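You operate a simulated robot arm through the tools that you are given. There is no shell and no other tool. Be economical: measure what you need, move in short steps, check, and stop when the job is done.

You run a simulated two-armed robot. Do the job below in one go: nothing can be reset, and whatever is moved stays where it is left.

Task
Wipe up the spill on the side of the bed by the boxes with the green cloth and put it back.

The check looks at the end state, three seconds after you hand in, the way a careful person would. Anything else that was tipped, shoved, dropped, spilled or broken makes it a failure. Flat cloth is picked up by pressing the open fingertips on it (5 to 10 N) and closing them slowly along it; thin cloth reads only 2 to 8 mm in the jaws.

Robot
Two 7-joint arms with two-finger parallel grippers on one trunk, on a base that drives. Base frame: it is fixed to the floor where the robot stands at the start and does not move with it; the origin is under the middle of the robot, x ahead of it, y to its left, z up. Readings come in mm, degrees, newtons and seconds.
The left shoulder is at the start at [50, 187, 960], the right one opposite. With the tool pointing down near the work surface each hand reaches from about 100 to 660 mm from the robot's upright axis, wherever it stands, measured 20 degrees to its own side. Payload 3.43 kg a hand.
The tool frame of a hand sits at the grasp point between the pads (the TCP): z along the fingers, y along the line on which they close. The tips reach 30 mm beyond it. The gripper opens to 94 mm. The fingers are 28 mm wide and 10 mm thick; the gripper's body (50 by 96 mm) begins 55 mm behind the TCP.
Orientation is that of the tool frame in the base frame, as [roll, pitch, yaw] about the fixed x, y, z axes, in that order (R = Rz(yaw) Ry(pitch) Rx(roll)). With the fingers straight down and closing along the base's y, the tool's x points along the base's -x, its y along +y and its z along -z.

Tools
- The arms move only by the tool drive_tool. It takes "left_targets", "right_targets" or both (then of equal length, played together; a hand with none holds still); each is a list of rows, each a list of 7 numbers: the shift along the base's x, y, z in m, then the turn, a rotation vector about the base's x, y, z in degrees, then the gripper command, from -1 (shut) to 1 (fully open), values between in proportion. In form: [[x, y, z, wx, wy, wz, jaw], ...]. A call has 1 to 20 rows; each row shifts and turns the commanded pose from where the row before left it. Each row takes 0.2 s and may step no farther than 50 mm and 8.6 degrees from the row before; otherwise, or with a gripper value out of range, the whole call is refused. Where a pose cannot be reached the arm comes as near as it can. A force on the tool above 40 N (or 10 N above the force at the start of the call, whichever is more), or a blocked arm, ends the call early, and 0.2 s more pass. The fingers move at their own pace (about 153 mm/s each) and stop on an object; they squeeze with about 37 N. The grip force told is the motor's: it shows also when the fingers shut on nothing. Time passes only in rows, and 0.2 s behind the last, so rows that do not move let the fingers close. The reply holds the time, the measured pose of the TCP, the force on the tool along the base axes, the opening and the grip force, in the units named above and with some noise, with the torque about the TCP (base axes, N m) and any sound that the robot's microphone picked up.
- Cameras (640 x 400 px; columns grow to the right, rows downward): "scene" is now at [140, -30, 1123.4]; the picture's right is [-0.35, -0.94, 0.00], its down [-0.52, 0.19, -0.83] and it looks along [0.78, -0.29, -0.56] (base axes); focal length 292 px, centre (320, 200). "left" rides on the left gripper at [76, -14, -102] in its tool frame; the picture's right is [0.18, 0.98, 0.00], its down [-0.75, 0.14, -0.64] and it looks along [-0.63, 0.12, 0.77] (tool axes); focal length 243 px, centre (320, 200). "right" rides on the right gripper at [76, 14, -102] in its tool frame; the picture's right is [-0.18, 0.98, 0.00], its down [-0.75, -0.14, -0.64] and it looks along [-0.63, -0.12, 0.77] (tool axes); focal length 243 px, centre (320, 200). There is no depth. A picture from a camera that has moved, and an enlarged one, comes with that camera's place and axes in the base frame and with its lens.
- capture(camera): a new picture of that camera. It takes no simulated time.
- raise_lower(by): slides the trunk up (or, below 0, down) by that many mm; the arms and the scene camera ride with it, the base frame stays. It gives what a move gives, with no picture.
- steer(legs): drives the robot by 1 to 6 legs, each [ahead, left, turn to the left] in mm, mm and degrees, along the robot's own axes; the way and the turn of a leg run together, so that a leg with both is an arc; at most 1500 mm and 180 degrees a leg. The arms and the cameras ride along, it lands a little off, and it stops where it bumps. It gives what a move gives.
- head_to(pan, tilt): turns the head with the scene camera to pan (to the left, within 80 degrees either way) and tilt (down, from -29 to 69), counted from straight ahead of the robot. It gives what a move gives.
- inspect(camera, box): a new picture of the part [left, top, right, bottom] of that camera's present view, enlarged. It takes no simulated time.
- hand_in(): hands the job in; it is judged then, once.

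Work in short steps. Places have to be worked out from the pictures, the camera data and where the tool is seen: move nearer, look again, correct. Check each grasp and each placing, and mend what went wrong. You have 120 turns and 88 pictures in all, those below and enlarged ones among them. Open the grippers and draw the arms clear of the work before you hand the job in, unless the task says otherwise; then end with one line.

The tools are called after ">>>" by a JSON object that holds its "method" and its "body". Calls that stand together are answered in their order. drive_tool: Moves the arms, as the interface text tells. Its arguments: {"type":"object","properties":{"left_targets":{"type":"array"},"right_targets":{"type":"array"}},"required":[]} The other tools are called the same way: raise_lower (by) slides the trunk up or down; steer (legs) drives the base; head_to (pan, tilt) turns the head that bears the scene camera; capture (camera) takes a picture; inspect (camera, box) takes an enlarged picture of a part of a camera's view; hand_in () hands the job in.

At the start:

```text
time: 0.0
left_eef_pos: [465.1, -36.2, 970.1]
left_ee_rot: [-180.0, 0.0, 179.9]
left_contact_force: [0.3, 1.2, -0.3]
left_moment: [0.01, 0.0, -0.01]
left_finger_gap: 94.0
left_grasp_force: 0.1
right_eef_pos: [324.3, -334.7, 919.7]
right_ee_rot: [179.9, 0.0, 180.0]
right_contact_force: [0.4, -0.9, -0.4]
right_moment: [-0.02, 0.0, -0.03]
right_finger_gap: 94.1
right_grasp_force: 0.0
trunk travel left (down, up): [-175.0, 257.0]
robot x, y, heading: [-0.9, -2.5, -0.1]
head pan, tilt: [-20.5, 33.8]
```

scene: 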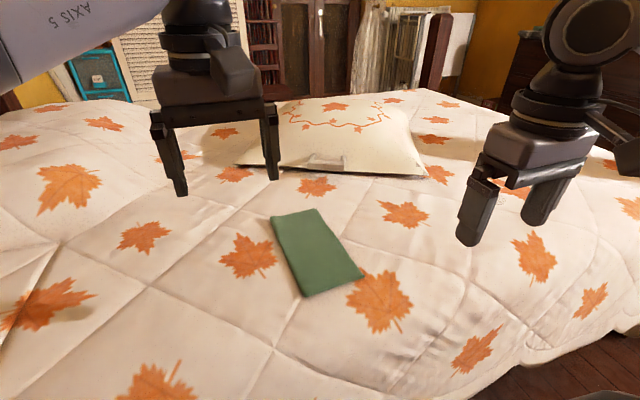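
right: 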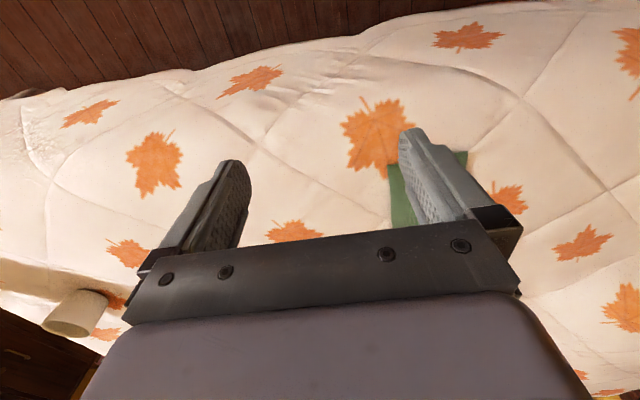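
left: 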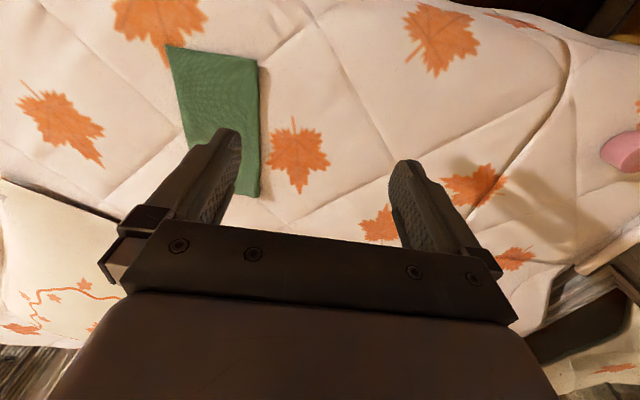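

The green cloth lies on the bed ahead; a possible stain is at the lower left of the scene. I look left and right to find the boxes and spills.

>>> {"method": "head_to", "body": {"pan": 35, "tilt": 35}}

>>> {"method": "capture", "body": {"camera": "scene"}}

>>> {"method": "head_to", "body": {"pan": -60, "tilt": 35}}

>>> {"method": "capture", "body": {"camera": "scene"}}

```text
time: 1.2
left_eef_pos: [463.5, -35.9, 970.5]
left_ee_rot: [179.9, 0.0, -180.0]
left_contact_force: [-0.5, 0.0, -0.1]
left_moment: [-0.03, 0.0, 0.02]
left_finger_gap: 93.9
left_grasp_force: 0.0
right_eef_pos: [324.1, -334.2, 919.8]
right_ee_rot: [179.9, 0.0, 180.0]
right_contact_force: [0.4, -1.2, -0.8]
right_moment: [0.0, -0.01, 0.01]
right_finger_gap: 94.0
right_grasp_force: 0.0
trunk travel left (down, up): [-175.0, 257.0]
robot x, y, heading: [0.0, -1.0, -0.1]
head pan, tilt: [35.0, 35.0]
```

```text
84 pictures are left
camera scene: at [129.1, 51.5, 1121.5], right [0.57, -0.82, 0.0], down [-0.47, -0.33, -0.82], along [0.67, 0.47, -0.57], focal length 292 px, centre (320, 200)
```

scene: 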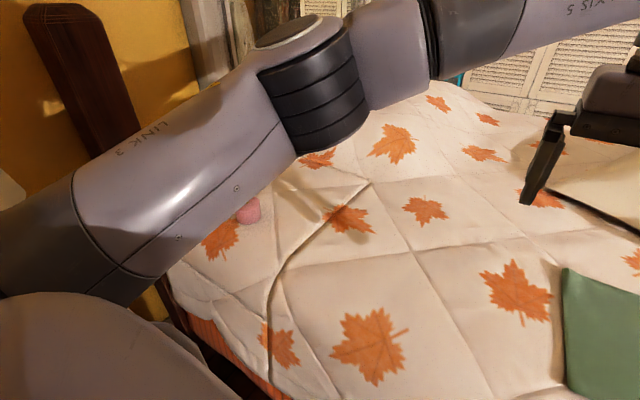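

```text
time: 3.0
left_eef_pos: [464.5, -36.0, 968.8]
left_ee_rot: [-180.0, -0.1, 179.9]
left_contact_force: [-0.5, 0.2, 0.1]
left_moment: [-0.01, -0.01, -0.01]
left_finger_gap: 94.0
left_grasp_force: 0.1
right_eef_pos: [324.2, -334.8, 919.6]
right_ee_rot: [-179.9, 0.0, -180.0]
right_contact_force: [0.4, -1.3, -0.1]
right_moment: [0.02, -0.03, -0.03]
right_finger_gap: 93.9
right_grasp_force: 0.0
trunk travel left (down, up): [-175.0, 257.0]
robot x, y, heading: [-1.6, 2.8, 0.1]
head pan, tilt: [-60.0, 35.0]
```

```text
83 pictures are left
camera scene: at [101.0, -75.2, 1121.5], right [-0.87, -0.5, 0.0], down [-0.29, 0.5, -0.82], along [0.41, -0.71, -0.57], focal length 292 px, centre (320, 200)
```

scene: 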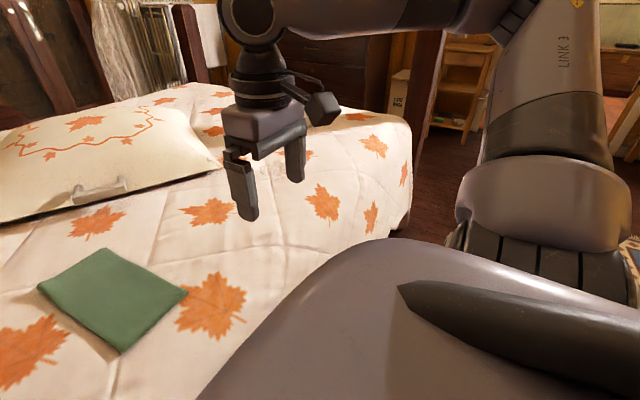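

A box stands beyond the right end of the bed; I look for other boxes farther around and for the spill.

>>> {"method": "head_to", "body": {"pan": -25, "tilt": 8}}

>>> {"method": "capture", "body": {"camera": "scene"}}

>>> {"method": "head_to", "body": {"pan": -78, "tilt": 30}}

>>> {"method": "capture", "body": {"camera": "scene"}}

>>> {"method": "head_to", "body": {"pan": 70, "tilt": 30}}

>>> {"method": "capture", "body": {"camera": "scene"}}

```text
time: 4.0
left_eef_pos: [463.5, -34.5, 970.5]
left_ee_rot: [-180.0, 0.1, -180.0]
left_contact_force: [0.4, -0.3, 0.3]
left_moment: [-0.02, -0.01, 0.04]
left_finger_gap: 94.1
left_grasp_force: 0.1
right_eef_pos: [324.1, -334.6, 919.6]
right_ee_rot: [180.0, 0.0, -180.0]
right_contact_force: [-0.3, -0.2, -0.1]
right_moment: [-0.01, 0.0, -0.02]
right_finger_gap: 93.7
right_grasp_force: 0.1
trunk travel left (down, up): [-175.0, 257.0]
robot x, y, heading: [2.8, 0.7, -0.2]
head pan, tilt: [-25.0, 8.0]
```

```text
82 pictures are left
camera scene: at [140.8, -38.2, 1164.8], right [-0.42, -0.91, 0.0], down [-0.13, 0.06, -0.99], along [0.9, -0.42, -0.14], focal length 292 px, centre (320, 200)
```

scene: 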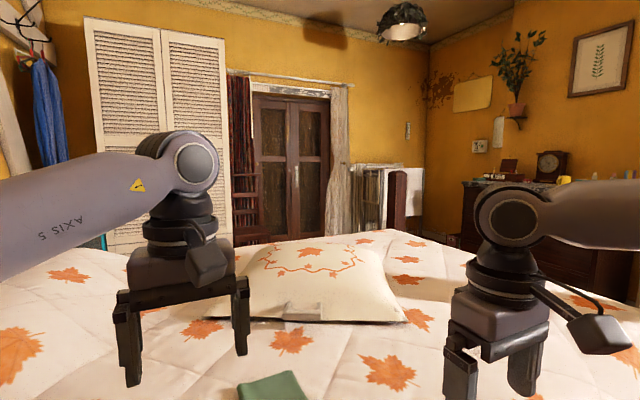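

```text
time: 5.2
left_eef_pos: [463.7, -35.9, 969.9]
left_ee_rot: [-180.0, 0.1, 179.9]
left_contact_force: [0.0, 0.1, 0.1]
left_moment: [0.05, 0.01, 0.01]
left_finger_gap: 94.1
left_grasp_force: 0.1
right_eef_pos: [323.5, -333.7, 918.6]
right_ee_rot: [179.9, 0.0, -179.9]
right_contact_force: [1.3, -0.2, 0.1]
right_moment: [0.02, 0.0, 0.02]
right_finger_gap: 94.0
right_grasp_force: 0.0
trunk travel left (down, up): [-175.0, 257.0]
robot x, y, heading: [1.0, -1.5, 0.2]
head pan, tilt: [-78.0, 30.0]
```

```text
81 pictures are left
camera scene: at [75.8, -87.5, 1129.3], right [-0.98, -0.21, 0.0], down [-0.1, 0.49, -0.87], along [0.18, -0.85, -0.5], focal length 292 px, centre (320, 200)
```

scene: 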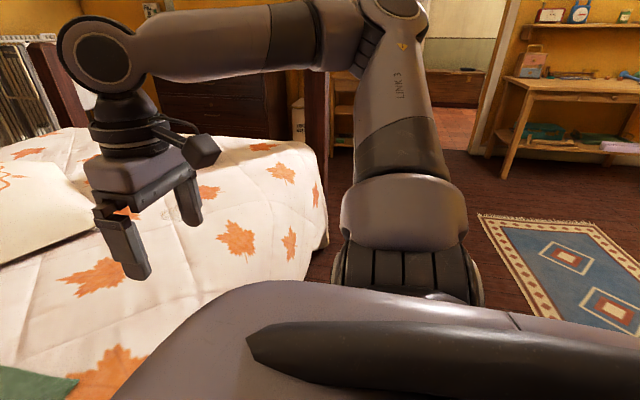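

```text
time: 7.5
left_eef_pos: [464.2, -36.6, 969.5]
left_ee_rot: [-179.9, 0.0, 179.9]
left_contact_force: [1.0, -0.6, -0.3]
left_moment: [-0.05, 0.0, 0.0]
left_finger_gap: 93.9
left_grasp_force: 0.1
right_eef_pos: [323.7, -333.9, 919.5]
right_ee_rot: [-180.0, 0.1, 179.9]
right_contact_force: [1.1, 0.7, 0.5]
right_moment: [-0.02, 0.01, 0.0]
right_finger_gap: 94.1
right_grasp_force: 0.2
trunk travel left (down, up): [-175.0, 257.0]
robot x, y, heading: [-1.4, 0.6, 0.0]
head pan, tilt: [70.0, 30.0]
```

```text
80 pictures are left
camera scene: at [87.9, 86.0, 1129.3], right [0.94, -0.34, 0.0], down [-0.17, -0.47, -0.87], along [0.3, 0.81, -0.5], focal length 292 px, centre (320, 200)
```

scene: 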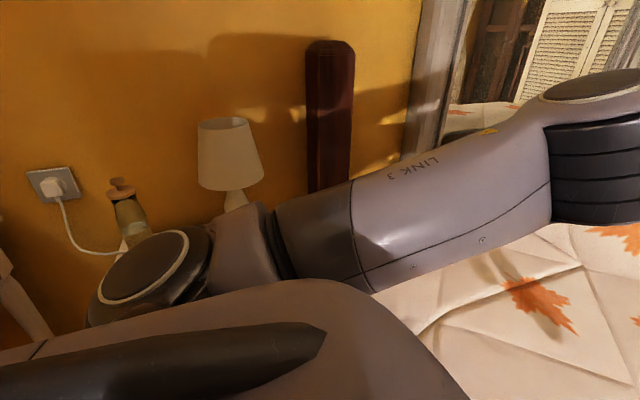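

I zoom the suspicious places: the wet-looking patch at the right camera's upper left and the dark one in the left camera's right, and the pink thing.

>>> {"method": "inspect", "body": {"camera": "right", "box": [0, 40, 320, 240]}}

>>> {"method": "inspect", "body": {"camera": "left", "box": [400, 0, 640, 280]}}

>>> {"method": "head_to", "body": {"pan": 30, "tilt": 25}}

>>> {"method": "capture", "body": {"camera": "scene"}}

```text
2.00 times, centred on (160, 140) of right
camera zoom: at [247.7, -319.5, 1021.0], right [0.18, 0.98, 0.0], down [0.75, -0.14, 0.64], along [0.63, -0.12, -0.77], focal length 485 px, centre (640, 320)
```

zoom: 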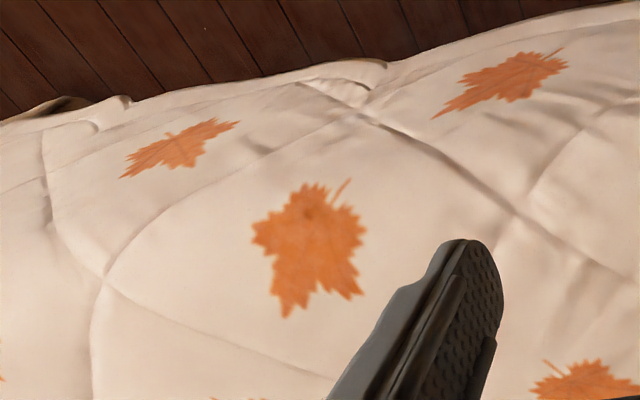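

```text
1.43 times, centred on (520, 140) of left
camera zoom: at [389.0, -48.6, 1072.7], right [-0.18, 0.98, 0.0], down [0.75, 0.14, 0.64], along [0.63, 0.12, -0.77], focal length 347 px, centre (34, 286)
```

zoom: 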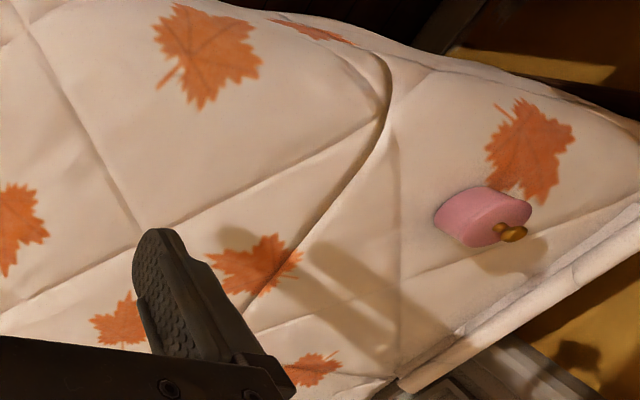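

```text
time: 8.6
left_eef_pos: [463.7, -35.8, 968.3]
left_ee_rot: [-180.0, -0.1, -180.0]
left_contact_force: [-0.8, -0.6, -0.9]
left_moment: [-0.01, 0.01, -0.01]
left_finger_gap: 93.9
left_grasp_force: 0.1
right_eef_pos: [323.1, -333.9, 919.3]
right_ee_rot: [-179.9, 0.0, -180.0]
right_contact_force: [0.6, -0.2, 0.0]
right_moment: [0.04, 0.02, 0.02]
right_finger_gap: 94.0
right_grasp_force: 0.0
trunk travel left (down, up): [-175.0, 257.0]
robot x, y, heading: [1.7, 0.6, -0.0]
head pan, tilt: [30.0, 25.0]
```

```text
77 pictures are left
camera scene: at [136.7, 47.1, 1137.3], right [0.5, -0.87, 0.0], down [-0.37, -0.21, -0.91], along [0.78, 0.45, -0.42], focal length 292 px, centre (320, 200)
```

scene: 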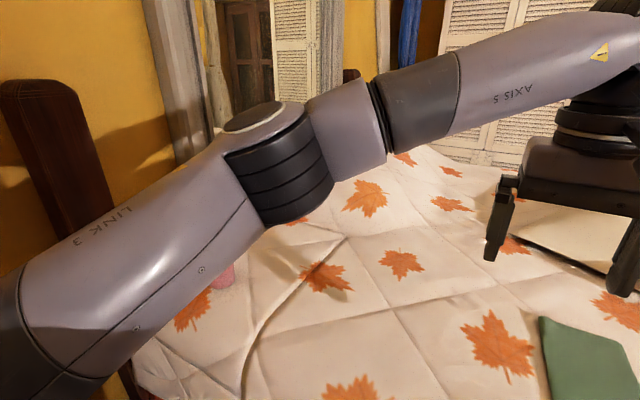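

The visible dark patches are arm shadows; the right camera shows a cup lying at the bed's far right end, near the box. I look there with the head first, with the trunk raised.

>>> {"method": "raise_lower", "body": {"by": 200}}

>>> {"method": "head_to", "body": {"pan": -48, "tilt": 35}}

>>> {"method": "capture", "body": {"camera": "scene"}}

>>> {"method": "capture", "body": {"camera": "right"}}

```text
time: 10.8
left_eef_pos: [464.3, -36.2, 1169.5]
left_ee_rot: [-180.0, 0.0, 180.0]
left_contact_force: [0.0, -0.3, -0.4]
left_moment: [-0.02, 0.01, -0.02]
left_finger_gap: 94.2
left_grasp_force: 0.1
right_eef_pos: [323.6, -333.9, 1119.7]
right_ee_rot: [180.0, 0.0, 180.0]
right_contact_force: [-0.2, -0.5, 0.4]
right_moment: [0.0, -0.01, 0.02]
right_finger_gap: 94.2
right_grasp_force: 0.1
trunk travel left (down, up): [-375.0, 57.0]
robot x, y, heading: [-0.8, -2.0, -0.0]
head pan, tilt: [30.0, 25.0]
```

```text
time: 12.3
left_eef_pos: [463.8, -34.7, 1170.5]
left_ee_rot: [179.9, 0.0, -180.0]
left_contact_force: [0.5, -0.7, 0.6]
left_moment: [-0.01, 0.01, 0.03]
left_finger_gap: 94.1
left_grasp_force: 0.0
right_eef_pos: [324.2, -334.1, 1119.9]
right_ee_rot: [180.0, 0.0, 179.9]
right_contact_force: [-0.3, -0.6, -0.4]
right_moment: [-0.01, 0.0, 0.0]
right_finger_gap: 94.1
right_grasp_force: 0.2
trunk travel left (down, up): [-375.0, 57.0]
robot x, y, heading: [-1.1, 1.9, 0.2]
head pan, tilt: [-48.0, 35.0]
```

```text
76 pictures are left
camera scene: at [115.9, -64.4, 1321.5], right [-0.74, -0.67, 0.0], down [-0.38, 0.43, -0.82], along [0.55, -0.61, -0.57], focal length 292 px, centre (320, 200)
```

scene: 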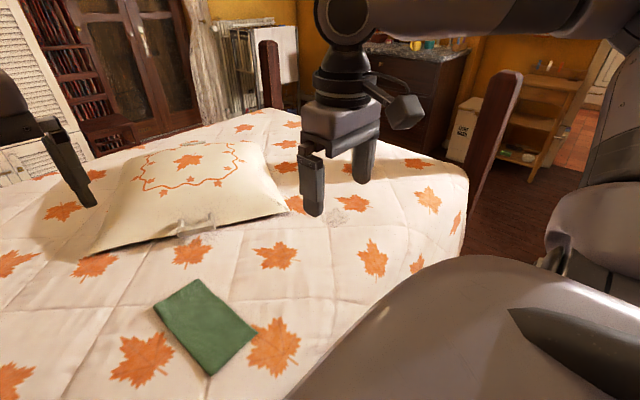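

```text
75 pictures are left
camera right: at [247.7, -319.5, 1221.0], right [0.18, 0.98, 0.0], down [0.75, -0.14, 0.64], along [0.63, -0.12, -0.77], focal length 243 px, centre (320, 200)
```

right: 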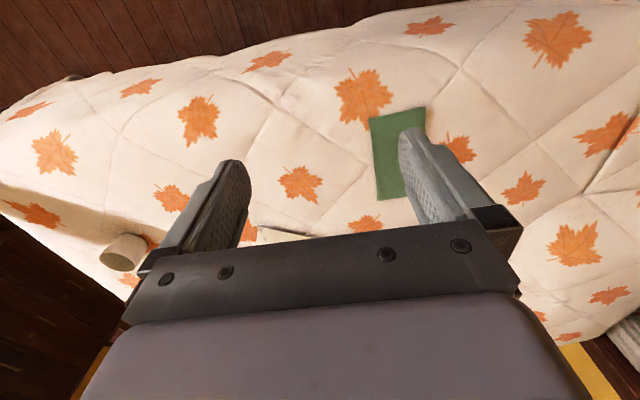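

There's a greyish patch near (350,205) in the scene, just behind the gripper. I zoom on it and on the object by the pillow.

>>> {"method": "inspect", "body": {"camera": "scene", "box": [280, 140, 480, 260]}}

>>> {"method": "inspect", "body": {"camera": "scene", "box": [120, 160, 280, 260]}}

```text
3.20 times, centred on (380, 200) of scene
camera zoom: at [115.9, -64.4, 1321.5], right [-0.74, -0.67, 0.0], down [-0.38, 0.43, -0.82], along [0.55, -0.61, -0.57], focal length 934 px, centre (128, 200)
```

zoom: 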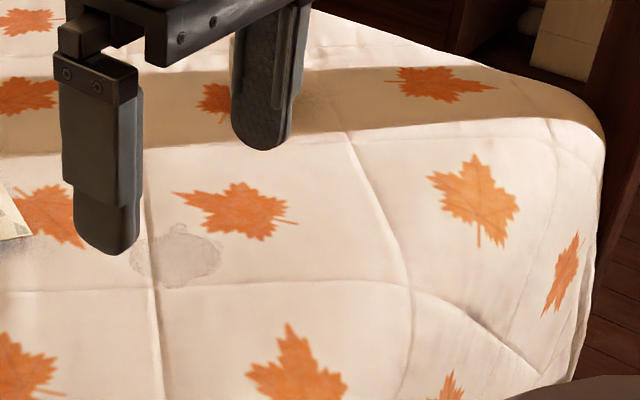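

```text
4.00 times, centred on (200, 210) of scene
camera zoom: at [115.9, -64.4, 1321.5], right [-0.74, -0.67, 0.0], down [-0.38, 0.43, -0.82], along [0.55, -0.61, -0.57], focal length 1168 px, centre (800, 160)
```

zoom: 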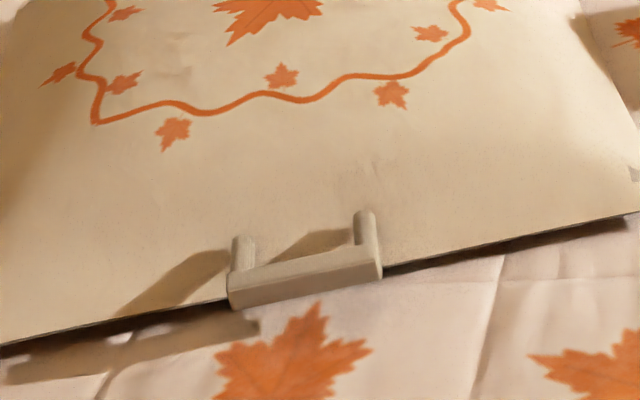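

A grey wet patch shows at about [627, -714, 674]; the cloth sits at about [585, -179, 674]. I check the left side for another spill or boxes before deciding.

>>> {"method": "head_to", "body": {"pan": 35, "tilt": 35}}

>>> {"method": "capture", "body": {"camera": "scene"}}

>>> {"method": "head_to", "body": {"pan": 0, "tilt": 35}}

>>> {"method": "capture", "body": {"camera": "scene"}}

>>> {"method": "capture", "body": {"camera": "left"}}

```text
time: 13.8
left_eef_pos: [464.4, -35.5, 1170.2]
left_ee_rot: [-180.0, -0.1, 180.0]
left_contact_force: [-0.3, -0.2, -0.6]
left_moment: [-0.02, 0.0, -0.03]
left_finger_gap: 94.0
left_grasp_force: 0.1
right_eef_pos: [323.5, -334.2, 1120.3]
right_ee_rot: [-179.9, 0.0, 179.9]
right_contact_force: [-0.5, 0.2, -0.9]
right_moment: [0.02, -0.01, -0.06]
right_finger_gap: 93.8
right_grasp_force: 0.2
trunk travel left (down, up): [-375.0, 57.0]
robot x, y, heading: [3.7, -2.6, 0.1]
head pan, tilt: [35.0, 35.0]
```

```text
72 pictures are left
camera scene: at [129.1, 51.5, 1321.5], right [0.57, -0.82, 0.0], down [-0.47, -0.33, -0.82], along [0.67, 0.47, -0.57], focal length 292 px, centre (320, 200)
```

scene: 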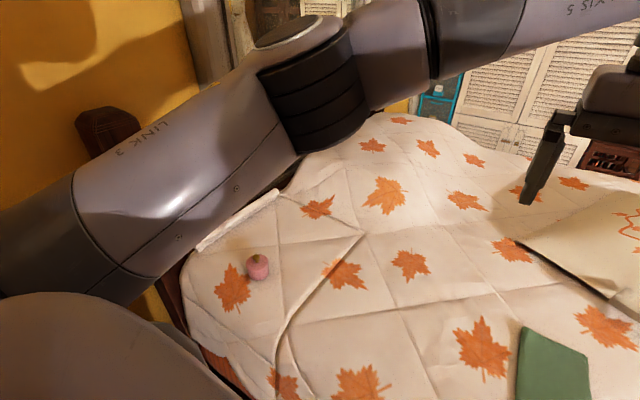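

```text
time: 14.8
left_eef_pos: [464.4, -35.1, 1171.1]
left_ee_rot: [180.0, 0.0, 180.0]
left_contact_force: [0.9, 0.0, 0.2]
left_moment: [-0.02, 0.01, -0.01]
left_finger_gap: 93.9
left_grasp_force: 0.0
right_eef_pos: [323.6, -334.1, 1118.6]
right_ee_rot: [-180.0, 0.0, -180.0]
right_contact_force: [0.2, 0.0, 0.1]
right_moment: [0.0, 0.01, -0.02]
right_finger_gap: 94.2
right_grasp_force: 0.1
trunk travel left (down, up): [-375.0, 57.0]
robot x, y, heading: [-2.5, 0.2, 0.0]
head pan, tilt: [0.0, 35.0]
```

```text
71 pictures are left
camera scene: at [145.0, 1.1, 1321.5], right [0.0, -1.0, 0.0], down [-0.57, 0.0, -0.82], along [0.82, 0.0, -0.57], focal length 292 px, centre (320, 200)
```

scene: 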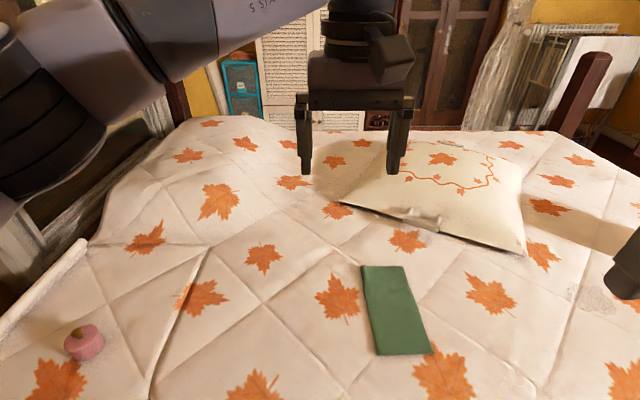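

```text
70 pictures are left
camera left: at [389.0, -48.6, 1272.7], right [-0.18, 0.98, 0.0], down [0.75, 0.14, 0.64], along [0.63, 0.12, -0.77], focal length 243 px, centre (320, 200)
```

left: 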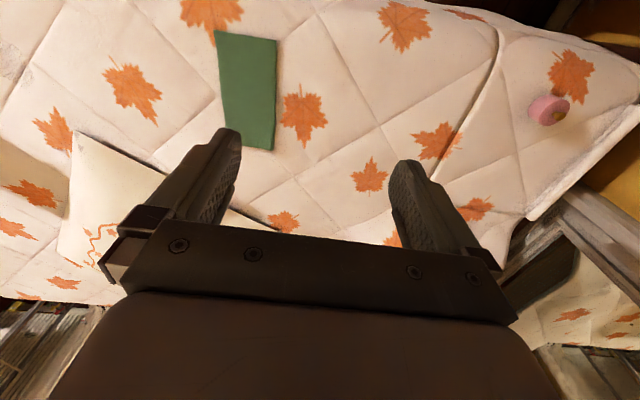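

Only one spill shows, at the right end beside the boxes. I lower the trunk, swing the left arm clear and bring the right hand over the cloth's middle (about [607, -187]).

>>> {"method": "raise_lower", "body": {"by": -200}}

>>> {"method": "drive_tool", "body": {"left_targets": [[-0.015, 0.04, 0.01, 0, 0, 0, 1], [-0.015, 0.04, 0.01, 0, 0, 0, 1], [-0.015, 0.04, 0.01, 0, 0, 0, 1], [-0.015, 0.04, 0.01, 0, 0, 0, 1], [-0.015, 0.04, 0.01, 0, 0, 0, 1], [-0.015, 0.04, 0.01, 0, 0, 0, 1], [0, 0, 0, 0, 0, 0, 1], [0, 0, 0, 0, 0, 0, 1]], "right_targets": [[0.0354, 0.0184, -0.01, 0, 0, 0, 1], [0.0354, 0.0184, -0.01, 0, 0, 0, 1], [0.0354, 0.0184, -0.01, 0, 0, 0, 1], [0.0354, 0.0184, -0.01, 0, 0, 0, 1], [0.0354, 0.0184, -0.01, 0, 0, 0, 1], [0.0354, 0.0184, -0.01, 0, 0, 0, 1], [0.0354, 0.0184, -0.01, 0, 0, 0, 1], [0.0354, 0.0184, -0.01, 0, 0, 0, 1]]}}

>>> {"method": "capture", "body": {"camera": "right"}}

>>> {"method": "capture", "body": {"camera": "scene"}}

```text
time: 17.0
left_eef_pos: [465.1, -35.0, 970.0]
left_ee_rot: [-180.0, 0.0, 180.0]
left_contact_force: [-0.6, 0.0, -0.9]
left_moment: [0.0, 0.0, 0.0]
left_finger_gap: 94.2
left_grasp_force: 0.1
right_eef_pos: [323.8, -334.3, 919.5]
right_ee_rot: [180.0, 0.0, -179.9]
right_contact_force: [0.6, 0.3, 0.0]
right_moment: [-0.03, 0.0, 0.02]
right_finger_gap: 94.0
right_grasp_force: 0.2
trunk travel left (down, up): [-175.0, 257.0]
robot x, y, heading: [-0.7, -0.8, -0.0]
head pan, tilt: [0.0, 35.0]
```

```text
time: 18.8
left_eef_pos: [371.8, 205.2, 1029.7]
left_ee_rot: [-179.9, 0.0, 180.0]
left_contact_force: [0.5, -0.3, 0.3]
left_moment: [-0.04, 0.02, -0.01]
left_finger_gap: 93.8
left_grasp_force: 0.1
right_eef_pos: [528.8, -237.8, 848.6]
right_ee_rot: [180.0, 0.0, -180.0]
right_contact_force: [0.2, 0.2, -1.0]
right_moment: [-0.03, -0.05, 0.01]
right_finger_gap: 94.0
right_grasp_force: 0.1
right hand out of reach, approached as far as the arm can: row 6, 7, 8
trunk travel left (down, up): [-175.0, 257.0]
robot x, y, heading: [-2.6, -2.5, -0.0]
head pan, tilt: [0.0, 35.0]
```

```text
69 pictures are left
camera right: at [453.0, -223.3, 949.8], right [0.18, 0.98, 0.0], down [0.75, -0.14, 0.64], along [0.63, -0.12, -0.77], focal length 243 px, centre (320, 200)
```

right: 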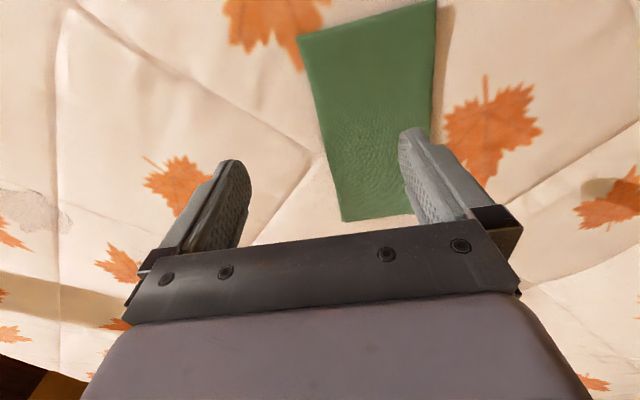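

```text
68 pictures are left
camera scene: at [145.0, 0.9, 1121.5], right [0.0, -1.0, 0.0], down [-0.57, 0.0, -0.82], along [0.82, 0.0, -0.57], focal length 292 px, centre (320, 200)
```

scene: 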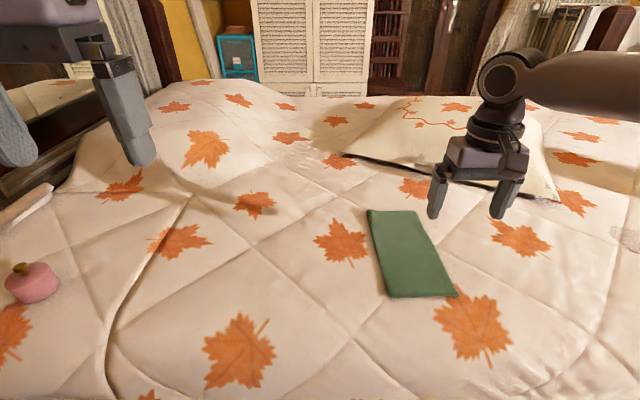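

The hand reached only about 580 mm radius at this height. I look down at the robot's front to see whether I can drive nearer.

>>> {"method": "head_to", "body": {"pan": 0, "tilt": 69}}

>>> {"method": "capture", "body": {"camera": "scene"}}

>>> {"method": "head_to", "body": {"pan": -70, "tilt": 55}}

>>> {"method": "capture", "body": {"camera": "scene"}}

```text
time: 19.8
left_eef_pos: [373.3, 204.3, 1030.7]
left_ee_rot: [-179.9, 0.0, -180.0]
left_contact_force: [-0.4, 0.0, 0.2]
left_moment: [-0.02, 0.01, -0.01]
left_finger_gap: 94.0
left_grasp_force: 0.0
right_eef_pos: [528.8, -237.5, 848.9]
right_ee_rot: [179.9, 0.1, 180.0]
right_contact_force: [-0.4, -1.1, -0.6]
right_moment: [0.0, 0.0, 0.03]
right_finger_gap: 94.4
right_grasp_force: 0.1
trunk travel left (down, up): [-175.0, 257.0]
robot x, y, heading: [-0.4, 2.0, -0.1]
head pan, tilt: [0.0, 68.8]
```

```text
67 pictures are left
camera scene: at [112.9, 1.0, 1077.9], right [0.0, -1.0, 0.0], down [-0.93, 0.0, -0.36], along [0.36, 0.0, -0.93], focal length 292 px, centre (320, 200)
```

scene: 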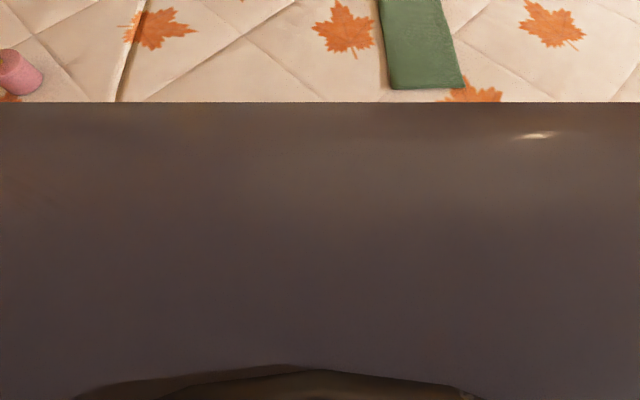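

```text
time: 21.2
left_eef_pos: [374.1, 203.4, 1030.9]
left_ee_rot: [180.0, 0.1, 179.9]
left_contact_force: [0.5, 0.2, -0.1]
left_moment: [0.02, -0.02, -0.04]
left_finger_gap: 94.0
left_grasp_force: 0.1
right_eef_pos: [528.5, -236.7, 847.9]
right_ee_rot: [179.9, 0.0, 179.9]
right_contact_force: [0.1, 0.2, 0.4]
right_moment: [0.0, -0.01, 0.01]
right_finger_gap: 94.0
right_grasp_force: 0.1
trunk travel left (down, up): [-175.0, 257.0]
robot x, y, heading: [0.3, 0.4, -0.1]
head pan, tilt: [-70.0, 55.0]
```

```text
66 pictures are left
camera scene: at [81.6, -66.7, 1093.3], right [-0.94, -0.34, 0.0], down [-0.28, 0.77, -0.57], along [0.2, -0.54, -0.82], focal length 292 px, centre (320, 200)
```

scene: 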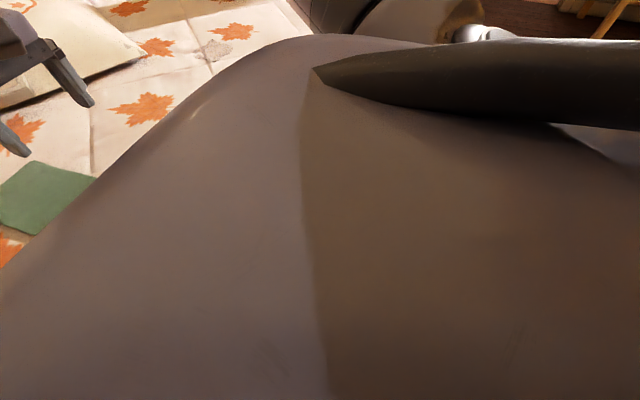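

I can't see the clearance, so I stay put and descend first (reach grows lower down), seeing where the hand goes.

>>> {"method": "drive_tool", "body": {"right_targets": [[0, 0, -0.025, 0, 0, 0, 1], [0, 0, -0.025, 0, 0, 0, 1], [0, 0, -0.025, 0, 0, 0, 1], [0, 0, 0, 0, 0, 0, 1]]}}

```text
time: 22.2
left_eef_pos: [373.9, 203.3, 1030.2]
left_ee_rot: [180.0, 0.0, -180.0]
left_contact_force: [0.9, 0.2, -0.6]
left_moment: [0.01, -0.03, -0.01]
left_finger_gap: 93.8
left_grasp_force: 0.1
right_eef_pos: [519.1, -244.7, 775.8]
right_ee_rot: [179.9, 0.1, -180.0]
right_contact_force: [-0.5, -0.2, 0.8]
right_moment: [-0.02, -0.01, 0.04]
right_finger_gap: 94.1
right_grasp_force: 0.1
right hand out of reach, approached as far as the arm can: row 2, 3
trunk travel left (down, up): [-175.0, 257.0]
robot x, y, heading: [-1.0, -2.6, 0.2]
head pan, tilt: [-70.0, 55.0]
```

Reach shrinks lower down, so the shoulder should come down. I lift the hand 100 mm and lower the trunk 120 mm.

>>> {"method": "drive_tool", "body": {"right_targets": [[0, 0, 0.04, 0, 0, 0, 1], [0, 0, 0.04, 0, 0, 0, 1], [0, 0, 0.04, 0, 0, 0, 1], [0, 0, 0, 0, 0, 0, 1]]}}

>>> {"method": "raise_lower", "body": {"by": -120}}

>>> {"method": "drive_tool", "body": {"right_targets": [[0.03, 0.02, 0, 0, 0, 0, 1], [0.03, 0.02, 0, 0, 0, 0, 1], [0.03, 0.02, 0, 0, 0, 0, 1], [0, 0, 0, 0, 0, 0, 1]]}}

```text
time: 23.2
left_eef_pos: [373.6, 204.0, 1030.9]
left_ee_rot: [179.9, 0.0, -180.0]
left_contact_force: [-0.2, 0.1, -0.4]
left_moment: [0.02, 0.0, -0.02]
left_finger_gap: 93.7
left_grasp_force: 0.1
right_eef_pos: [520.5, -244.8, 897.6]
right_ee_rot: [-179.9, 0.1, -180.0]
right_contact_force: [-1.3, 0.2, 0.0]
right_moment: [-0.02, -0.04, 0.0]
right_finger_gap: 93.8
right_grasp_force: 0.1
trunk travel left (down, up): [-175.0, 257.0]
robot x, y, heading: [3.9, -0.9, -0.1]
head pan, tilt: [-70.0, 55.0]
```

```text
time: 24.7
left_eef_pos: [372.8, 204.3, 910.4]
left_ee_rot: [179.9, 0.0, 180.0]
left_contact_force: [-0.2, -0.1, 0.2]
left_moment: [0.01, 0.01, 0.01]
left_finger_gap: 94.1
left_grasp_force: 0.1
right_eef_pos: [520.2, -244.5, 776.7]
right_ee_rot: [179.9, 0.0, -179.9]
right_contact_force: [-0.1, 0.2, -0.6]
right_moment: [0.03, 0.02, 0.0]
right_finger_gap: 94.0
right_grasp_force: 0.0
trunk travel left (down, up): [-55.0, 377.0]
robot x, y, heading: [-2.1, 1.2, 0.1]
head pan, tilt: [-70.0, 55.0]
```

```text
time: 25.7
left_eef_pos: [373.7, 204.8, 910.5]
left_ee_rot: [-179.9, 0.0, 180.0]
left_contact_force: [-0.5, -0.4, -0.4]
left_moment: [0.01, 0.01, -0.02]
left_finger_gap: 94.0
left_grasp_force: 0.1
right_eef_pos: [529.2, -239.2, 771.2]
right_ee_rot: [179.9, 0.1, 179.9]
right_contact_force: [-1.1, 0.0, 0.5]
right_moment: [-0.02, 0.01, -0.01]
right_finger_gap: 93.7
right_grasp_force: 0.0
right hand out of reach, approached as far as the arm can: row 1, 2, 3
trunk travel left (down, up): [-55.0, 377.0]
robot x, y, heading: [2.8, 1.1, 0.0]
head pan, tilt: [-70.0, 55.0]
```

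Still stuck at about 580 mm. I tilt the tool 20° outward (fingers toward +x), which brings the wrist closer, and then try to go on.

>>> {"method": "drive_tool", "body": {"right_targets": [[0, 0, 0.01, 0, -7, 0, 1], [0, 0, 0, 0, -7, 0, 1], [0, 0, 0, 0, -6, 0, 1], [0.03, 0.02, 0, 0, 0, 0, 1], [0.03, 0.02, 0, 0, 0, 0, 1], [0.02, 0.015, 0, 0, 0, 0, 1], [0, 0, 0, 0, 0, 0, 1]]}}

>>> {"method": "capture", "body": {"camera": "right"}}

```text
time: 27.3
left_eef_pos: [373.1, 204.5, 910.0]
left_ee_rot: [-180.0, 0.0, 180.0]
left_contact_force: [0.9, 0.3, -0.2]
left_moment: [-0.01, 0.01, -0.01]
left_finger_gap: 93.8
left_grasp_force: 0.1
right_eef_pos: [574.1, -211.3, 780.2]
right_ee_rot: [-179.9, 19.9, -180.0]
right_contact_force: [0.0, 0.2, 0.2]
right_moment: [0.02, -0.02, 0.0]
right_finger_gap: 94.1
right_grasp_force: 0.1
right hand out of reach, approached as far as the arm can: row 5, 6
trunk travel left (down, up): [-55.0, 377.0]
robot x, y, heading: [1.9, 1.1, 0.0]
head pan, tilt: [-70.0, 55.0]
```

```text
65 pictures are left
camera right: at [466.8, -196.6, 850.0], right [0.17, 0.98, 0.06], down [0.49, -0.14, 0.86], along [0.86, -0.12, -0.5], focal length 243 px, centre (320, 200)
```

right: 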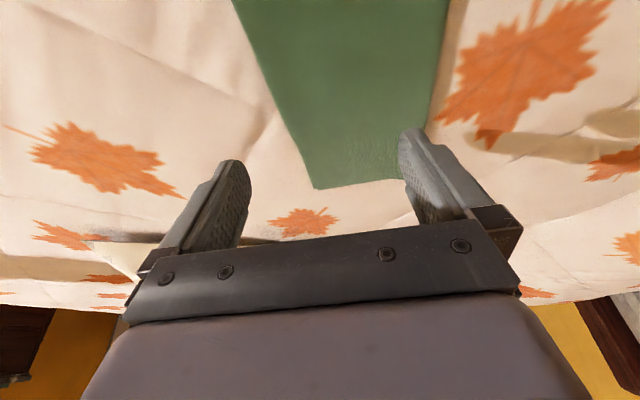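

Gains some. I try driving ahead 70 mm, gently, to have the cloth well in reach.

>>> {"method": "steer", "body": {"legs": [[70, 0, 0]]}}

```text
time: 28.4
left_eef_pos: [419.0, 204.6, 908.6]
left_ee_rot: [-179.9, -0.2, -179.9]
left_contact_force: [1.2, -0.4, 0.4]
left_moment: [-0.01, 0.0, -0.04]
left_finger_gap: 94.0
left_grasp_force: 0.0
right_eef_pos: [619.2, -212.4, 778.5]
right_ee_rot: [179.9, 19.9, 180.0]
right_contact_force: [-0.2, 0.0, 0.8]
right_moment: [0.03, 0.0, 0.02]
right_finger_gap: 94.3
right_grasp_force: 0.0
trunk travel left (down, up): [-55.0, 377.0]
robot x, y, heading: [46.6, 0.9, 0.1]
head pan, tilt: [-70.0, 55.0]
stopped in leg 1: the robot was blocked; the commanded pose is now the measured one
```

Blocked at x≈47 by the bed; that is enough. I untilt to 8° and place the hand at about [585, -185, 745].

>>> {"method": "drive_tool", "body": {"right_targets": [[-0.017, 0.014, 0, 0, 6, 0, 1], [-0.017, 0.013, -0.015, 0, 6, 0, 1], [0, 0, -0.02, 0, 0, 0, 1], [0, 0, 0, 0, 0, 0, 1]]}}

>>> {"method": "head_to", "body": {"pan": -10, "tilt": 50}}

>>> {"method": "capture", "body": {"camera": "scene"}}

>>> {"method": "capture", "body": {"camera": "right"}}

```text
time: 29.4
left_eef_pos: [419.6, 203.5, 910.0]
left_ee_rot: [-180.0, -0.2, -179.9]
left_contact_force: [-0.3, -0.2, 0.2]
left_moment: [0.01, -0.01, 0.01]
left_finger_gap: 93.9
left_grasp_force: 0.1
right_eef_pos: [570.8, -199.8, 744.0]
right_ee_rot: [180.0, 7.9, 179.9]
right_contact_force: [-0.5, -0.3, -0.4]
right_moment: [0.0, 0.01, 0.0]
right_finger_gap: 94.0
right_grasp_force: 0.1
right hand out of reach, approached as far as the arm can: row 1, 2
trunk travel left (down, up): [-55.0, 377.0]
robot x, y, heading: [45.2, 0.0, -0.1]
head pan, tilt: [-70.0, 55.0]
```

```text
time: 30.7
left_eef_pos: [419.5, 204.0, 908.5]
left_ee_rot: [180.0, -0.2, -179.9]
left_contact_force: [-0.7, 0.4, -0.1]
left_moment: [0.02, -0.01, -0.02]
left_finger_gap: 94.0
left_grasp_force: 0.1
right_eef_pos: [571.6, -198.7, 742.4]
right_ee_rot: [-179.9, 7.9, -180.0]
right_contact_force: [-0.3, -0.1, 0.3]
right_moment: [-0.02, 0.0, -0.01]
right_finger_gap: 94.1
right_grasp_force: 0.1
trunk travel left (down, up): [-55.0, 377.0]
robot x, y, heading: [46.5, 1.6, 0.1]
head pan, tilt: [-10.0, 50.0]
```

```text
64 pictures are left
camera scene: at [178.8, -12.4, 979.8], right [-0.17, -0.98, 0.0], down [-0.75, 0.13, -0.64], along [0.63, -0.11, -0.77], focal length 292 px, centre (320, 200)
```

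scene: 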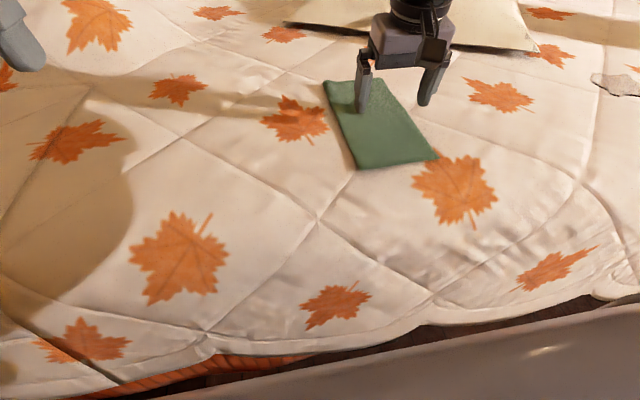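

```text
63 pictures are left
camera right: at [480.9, -184.2, 833.2], right [0.18, 0.98, 0.02], down [0.66, -0.14, 0.74], along [0.73, -0.12, -0.67], focal length 243 px, centre (320, 200)
```

right: 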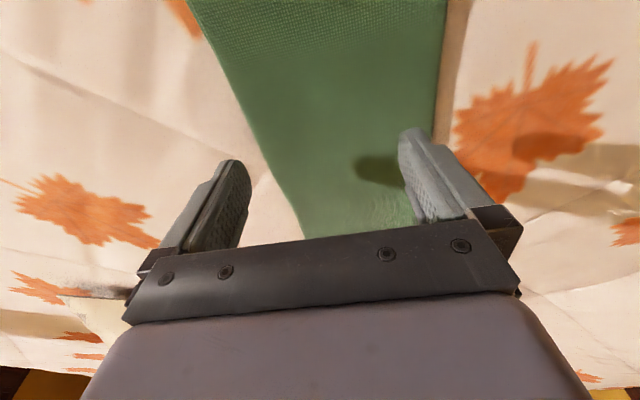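

The cloth is confirmed at x 478–738, y −122…−248. The hand is 16 mm too far right; I tilt back to 16° and shift.

>>> {"method": "drive_tool", "body": {"right_targets": [[0, 0, 0, 0, -8, 0, 1], [0.01, 0.016, 0, 0, 0, 0, 1], [0, 0, 0, 0, 0, 0, 1]]}}

```text
time: 31.5
left_eef_pos: [419.0, 204.1, 908.9]
left_ee_rot: [179.9, -0.2, -179.9]
left_contact_force: [-0.4, -0.2, 0.3]
left_moment: [0.01, -0.01, -0.01]
left_finger_gap: 93.8
left_grasp_force: 0.0
right_eef_pos: [580.4, -182.5, 744.5]
right_ee_rot: [180.0, 15.8, 180.0]
right_contact_force: [-0.6, -1.0, 1.0]
right_moment: [-0.01, 0.02, 0.01]
right_finger_gap: 94.1
right_grasp_force: 0.1
trunk travel left (down, up): [-55.0, 377.0]
robot x, y, heading: [45.7, -1.7, -0.1]
head pan, tilt: [-10.0, 50.0]
```

Centred now. I set the jaw to about 60 mm and descend in small steps to touch.

>>> {"method": "drive_tool", "body": {"right_targets": [[0, 0, -0.01, 0, 0, 0, 0.28], [0, 0, -0.01, 0, 0, 0, 0.28], [0, 0, -0.005, 0, 0, 0, 0.28], [0, 0, -0.003, 0, 0, 0, 0.28], [0, 0, 0, 0, 0, 0, 0.28]]}}

```text
time: 32.7
left_eef_pos: [420.3, 203.8, 908.9]
left_ee_rot: [180.0, -0.3, -179.9]
left_contact_force: [0.6, -0.2, 0.5]
left_moment: [0.01, -0.02, -0.01]
left_finger_gap: 93.9
left_grasp_force: 0.1
right_eef_pos: [578.6, -185.5, 714.7]
right_ee_rot: [179.9, 15.9, 180.0]
right_contact_force: [-0.4, -0.3, 0.3]
right_moment: [0.01, 0.03, 0.0]
right_finger_gap: 60.1
right_grasp_force: 0.1
trunk travel left (down, up): [-55.0, 377.0]
robot x, y, heading: [50.6, -0.5, 0.0]
head pan, tilt: [-10.0, 50.0]
```

No contact yet at 715; I go on in 3 mm steps.

>>> {"method": "drive_tool", "body": {"right_targets": [[0, 0, -0.003, 0, 0, 0, 0.28], [0, 0, -0.003, 0, 0, 0, 0.28], [0, 0, -0.003, 0, 0, 0, 0.28], [0, 0, 0, 0, 0, 0, 0.28]]}}

```text
time: 33.7
left_eef_pos: [418.2, 205.1, 911.2]
left_ee_rot: [-180.0, 0.0, -179.9]
left_contact_force: [-1.0, 0.6, -0.5]
left_moment: [-0.01, 0.0, 0.02]
left_finger_gap: 94.0
left_grasp_force: 0.0
right_eef_pos: [577.9, -185.4, 714.2]
right_ee_rot: [179.8, 16.8, 180.0]
right_contact_force: [-3.3, -5.2, 38.6]
right_moment: [-0.62, 0.25, 0.02]
right_finger_gap: 60.2
right_grasp_force: 0.1
right hand out of reach, approached as far as the arm can: row 1
trunk travel left (down, up): [-55.0, 377.0]
robot x, y, heading: [48.7, 4.2, -0.2]
head pan, tilt: [-10.0, 50.0]
```

Contact at about 714 with 38 N; too much. I back off 6 mm to get near 8 N.

>>> {"method": "drive_tool", "body": {"right_targets": [[0, 0, 0.006, 0, 0, 0, 0.28], [0, 0, 0, 0, 0, 0, 0.28]]}}

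```text
time: 34.3
left_eef_pos: [418.9, 204.4, 908.7]
left_ee_rot: [179.9, -0.1, -179.9]
left_contact_force: [0.4, 0.0, -0.8]
left_moment: [0.01, 0.03, 0.01]
left_finger_gap: 94.1
left_grasp_force: 0.0
right_eef_pos: [578.1, -185.9, 714.1]
right_ee_rot: [-180.0, 16.2, 180.0]
right_contact_force: [8.2, -1.5, 20.3]
right_moment: [-0.12, -0.12, 0.01]
right_finger_gap: 60.0
right_grasp_force: 0.1
trunk travel left (down, up): [-55.0, 377.0]
robot x, y, heading: [43.9, 1.7, -0.1]
head pan, tilt: [-10.0, 50.0]
```

>>> {"method": "drive_tool", "body": {"right_targets": [[0, 0, 0.002, 0, 0, 0, 0.28], [0, 0, 0, 0, 0, 0, 0.28]]}}

```text
time: 34.9
left_eef_pos: [419.5, 204.5, 909.3]
left_ee_rot: [-180.0, -0.2, -179.9]
left_contact_force: [-0.6, 0.2, -0.1]
left_moment: [-0.03, -0.01, 0.02]
left_finger_gap: 94.2
left_grasp_force: 0.0
right_eef_pos: [577.8, -184.9, 713.7]
right_ee_rot: [-180.0, 15.7, -179.9]
right_contact_force: [5.0, 0.6, 12.5]
right_moment: [0.04, -0.16, -0.07]
right_finger_gap: 60.0
right_grasp_force: 0.0
trunk travel left (down, up): [-55.0, 377.0]
robot x, y, heading: [49.3, -1.9, -0.1]
head pan, tilt: [-10.0, 50.0]
```

12 N; one more millimetre up and then I close slowly along the cloth.

>>> {"method": "drive_tool", "body": {"right_targets": [[0, 0, 0.0012, 0, 0, 0, 0.28], [0, 0, 0, 0, 0, 0, 0.18], [0, 0, 0, 0, 0, 0, 0.08], [0, 0, 0, 0, 0, 0, -0.02], [0, 0, 0, 0, 0, 0, -0.12], [0, 0, 0, 0, 0, 0, -0.22], [0, 0, 0, 0, 0, 0, -0.32], [0, 0, 0, 0, 0, 0, -0.42], [0, 0, 0, 0, 0, 0, -0.52], [0, 0, 0, 0, 0, 0, -0.62], [0, 0, 0, 0, 0, 0, -0.72], [0, 0, 0, 0, 0, 0, -0.82], [0, 0, 0, 0, 0, 0, -0.92], [0, 0, 0, 0, 0, 0, -1], [0, 0, 0, 0, 0, 0, -1]]}}

>>> {"method": "capture", "body": {"camera": "scene"}}

```text
time: 38.1
left_eef_pos: [418.5, 204.1, 910.8]
left_ee_rot: [-180.0, -0.2, -180.0]
left_contact_force: [0.3, -0.2, 0.0]
left_moment: [-0.01, -0.01, -0.01]
left_finger_gap: 93.8
left_grasp_force: 0.1
right_eef_pos: [579.2, -185.9, 715.8]
right_ee_rot: [-179.9, 15.8, 180.0]
right_contact_force: [-0.3, 0.5, -0.6]
right_moment: [0.01, 0.02, 0.0]
right_finger_gap: 2.1
right_grasp_force: 36.0
trunk travel left (down, up): [-55.0, 377.0]
robot x, y, heading: [45.9, -0.5, -0.0]
head pan, tilt: [-10.0, 50.0]
```

```text
62 pictures are left
camera scene: at [178.8, -12.3, 979.8], right [-0.17, -0.98, 0.0], down [-0.75, 0.13, -0.64], along [0.63, -0.11, -0.77], focal length 292 px, centre (320, 200)
```

scene: 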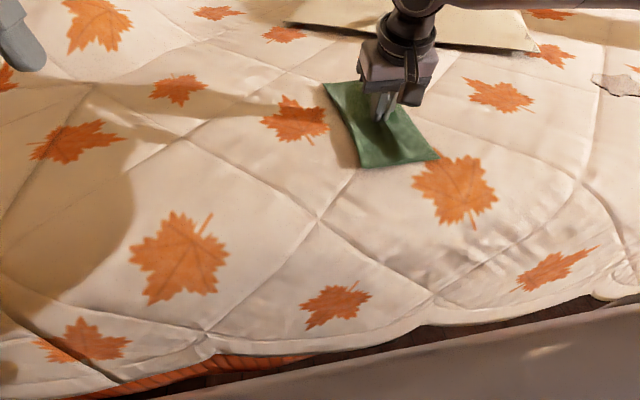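

A 2 mm gap: perhaps cloth, the sheet looks puckered. I lift 60 mm and look.

>>> {"method": "drive_tool", "body": {"right_targets": [[0, 0, 0.015, 0, 0, 0, -1], [0, 0, 0.015, 0, 0, 0, -1], [0, 0, 0.015, 0, 0, 0, -1], [0, 0, 0.015, 0, 0, 0, -1], [0, 0, 0, 0, 0, 0, -1]]}}

>>> {"method": "capture", "body": {"camera": "scene"}}

```text
time: 39.3
left_eef_pos: [420.0, 205.4, 909.5]
left_ee_rot: [-180.0, -0.3, -179.9]
left_contact_force: [-0.3, -0.1, 0.8]
left_moment: [0.02, 0.0, 0.02]
left_finger_gap: 93.8
left_grasp_force: 0.0
right_eef_pos: [577.9, -185.7, 776.4]
right_ee_rot: [-179.9, 15.7, -179.9]
right_contact_force: [0.4, 0.4, 0.3]
right_moment: [0.0, 0.0, -0.01]
right_finger_gap: 2.4
right_grasp_force: 37.7
trunk travel left (down, up): [-55.0, 377.0]
robot x, y, heading: [48.3, 1.2, -0.1]
head pan, tilt: [-10.0, 50.0]
```

```text
61 pictures are left
camera scene: at [178.8, -12.3, 979.8], right [-0.17, -0.98, 0.0], down [-0.75, 0.13, -0.64], along [0.63, -0.11, -0.77], focal length 292 px, centre (320, 200)
```

scene: 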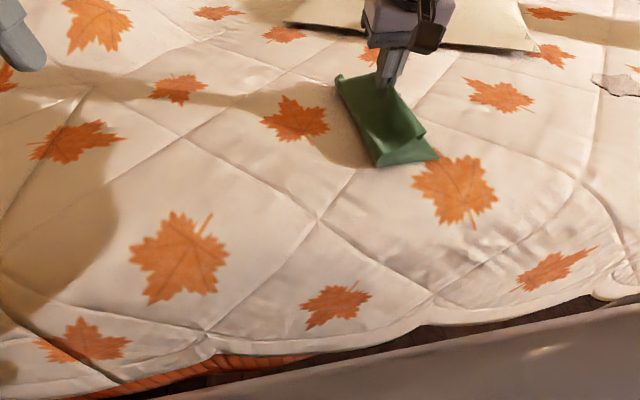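

The cloth is held. I raise the trunk 130 mm to carry it clear and look.

>>> {"method": "raise_lower", "body": {"by": 130}}

>>> {"method": "capture", "body": {"camera": "scene"}}

>>> {"method": "steer", "body": {"legs": [[-60, 0, 0], [0, -300, 0]]}}

>>> {"method": "head_to", "body": {"pan": -45, "tilt": 40}}

>>> {"method": "capture", "body": {"camera": "scene"}}

```text
time: 40.9
left_eef_pos: [419.7, 204.2, 1038.7]
left_ee_rot: [180.0, -0.1, -179.8]
left_contact_force: [0.6, 0.5, -0.2]
left_moment: [-0.02, 0.02, 0.0]
left_finger_gap: 94.0
left_grasp_force: 0.0
right_eef_pos: [577.1, -184.6, 905.3]
right_ee_rot: [179.9, 15.8, -180.0]
right_contact_force: [-1.0, -0.5, 0.9]
right_moment: [-0.02, 0.0, 0.01]
right_finger_gap: 2.1
right_grasp_force: 37.2
trunk travel left (down, up): [-185.0, 247.0]
robot x, y, heading: [45.3, 1.4, 0.1]
head pan, tilt: [-10.0, 50.0]
```

```text
60 pictures are left
camera scene: at [178.9, -12.3, 1109.7], right [-0.17, -0.98, 0.0], down [-0.75, 0.13, -0.64], along [0.63, -0.11, -0.77], focal length 292 px, centre (320, 200)
```

scene: 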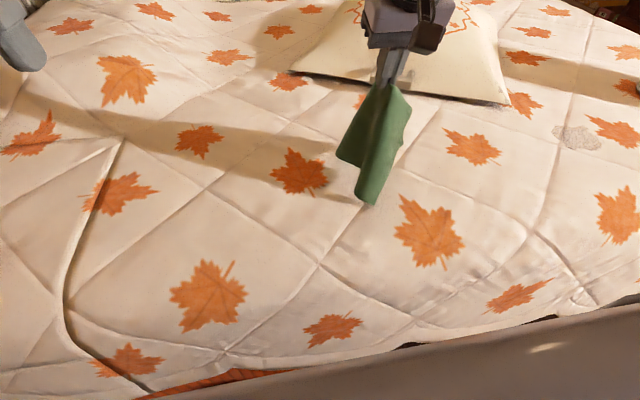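

```text
time: 44.6
left_eef_pos: [360.3, -96.7, 1039.9]
left_ee_rot: [180.0, -0.2, 180.0]
left_contact_force: [0.5, 0.9, 0.8]
left_moment: [0.0, -0.01, 0.0]
left_finger_gap: 94.0
left_grasp_force: 0.1
right_eef_pos: [516.7, -487.2, 905.1]
right_ee_rot: [-179.9, 15.8, 179.8]
right_contact_force: [0.1, 0.2, -0.6]
right_moment: [0.01, -0.02, -0.03]
right_finger_gap: 2.2
right_grasp_force: 36.8
trunk travel left (down, up): [-185.0, 247.0]
robot x, y, heading: [-12.8, -299.8, -0.0]
head pan, tilt: [-10.0, 50.0]
```

```text
time: 45.6
left_eef_pos: [361.1, -96.8, 1039.5]
left_ee_rot: [-180.0, -0.2, 179.8]
left_contact_force: [0.0, 0.5, 0.6]
left_moment: [0.05, 0.0, -0.02]
left_finger_gap: 93.9
left_grasp_force: 0.1
right_eef_pos: [517.0, -488.0, 905.8]
right_ee_rot: [179.9, 15.8, 179.7]
right_contact_force: [0.0, -0.2, -0.4]
right_moment: [-0.06, -0.02, 0.0]
right_finger_gap: 2.3
right_grasp_force: 36.9
trunk travel left (down, up): [-185.0, 247.0]
robot x, y, heading: [-12.1, -300.9, 0.0]
head pan, tilt: [-45.0, 40.0]
```

```text
59 pictures are left
camera scene: at [102.6, -359.1, 1123.9], right [-0.71, -0.71, 0.0], down [-0.45, 0.46, -0.77], along [0.54, -0.54, -0.64], focal length 292 px, centre (320, 200)
```

scene: 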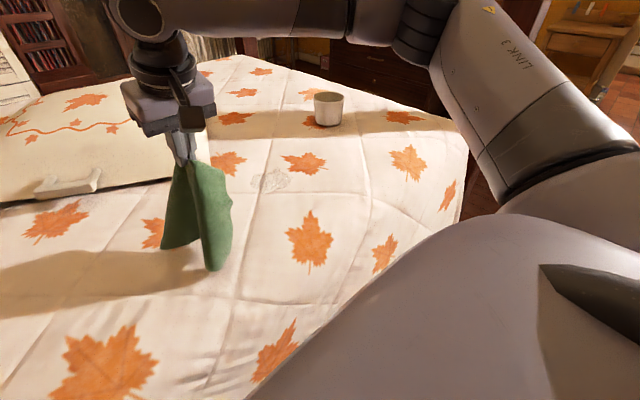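

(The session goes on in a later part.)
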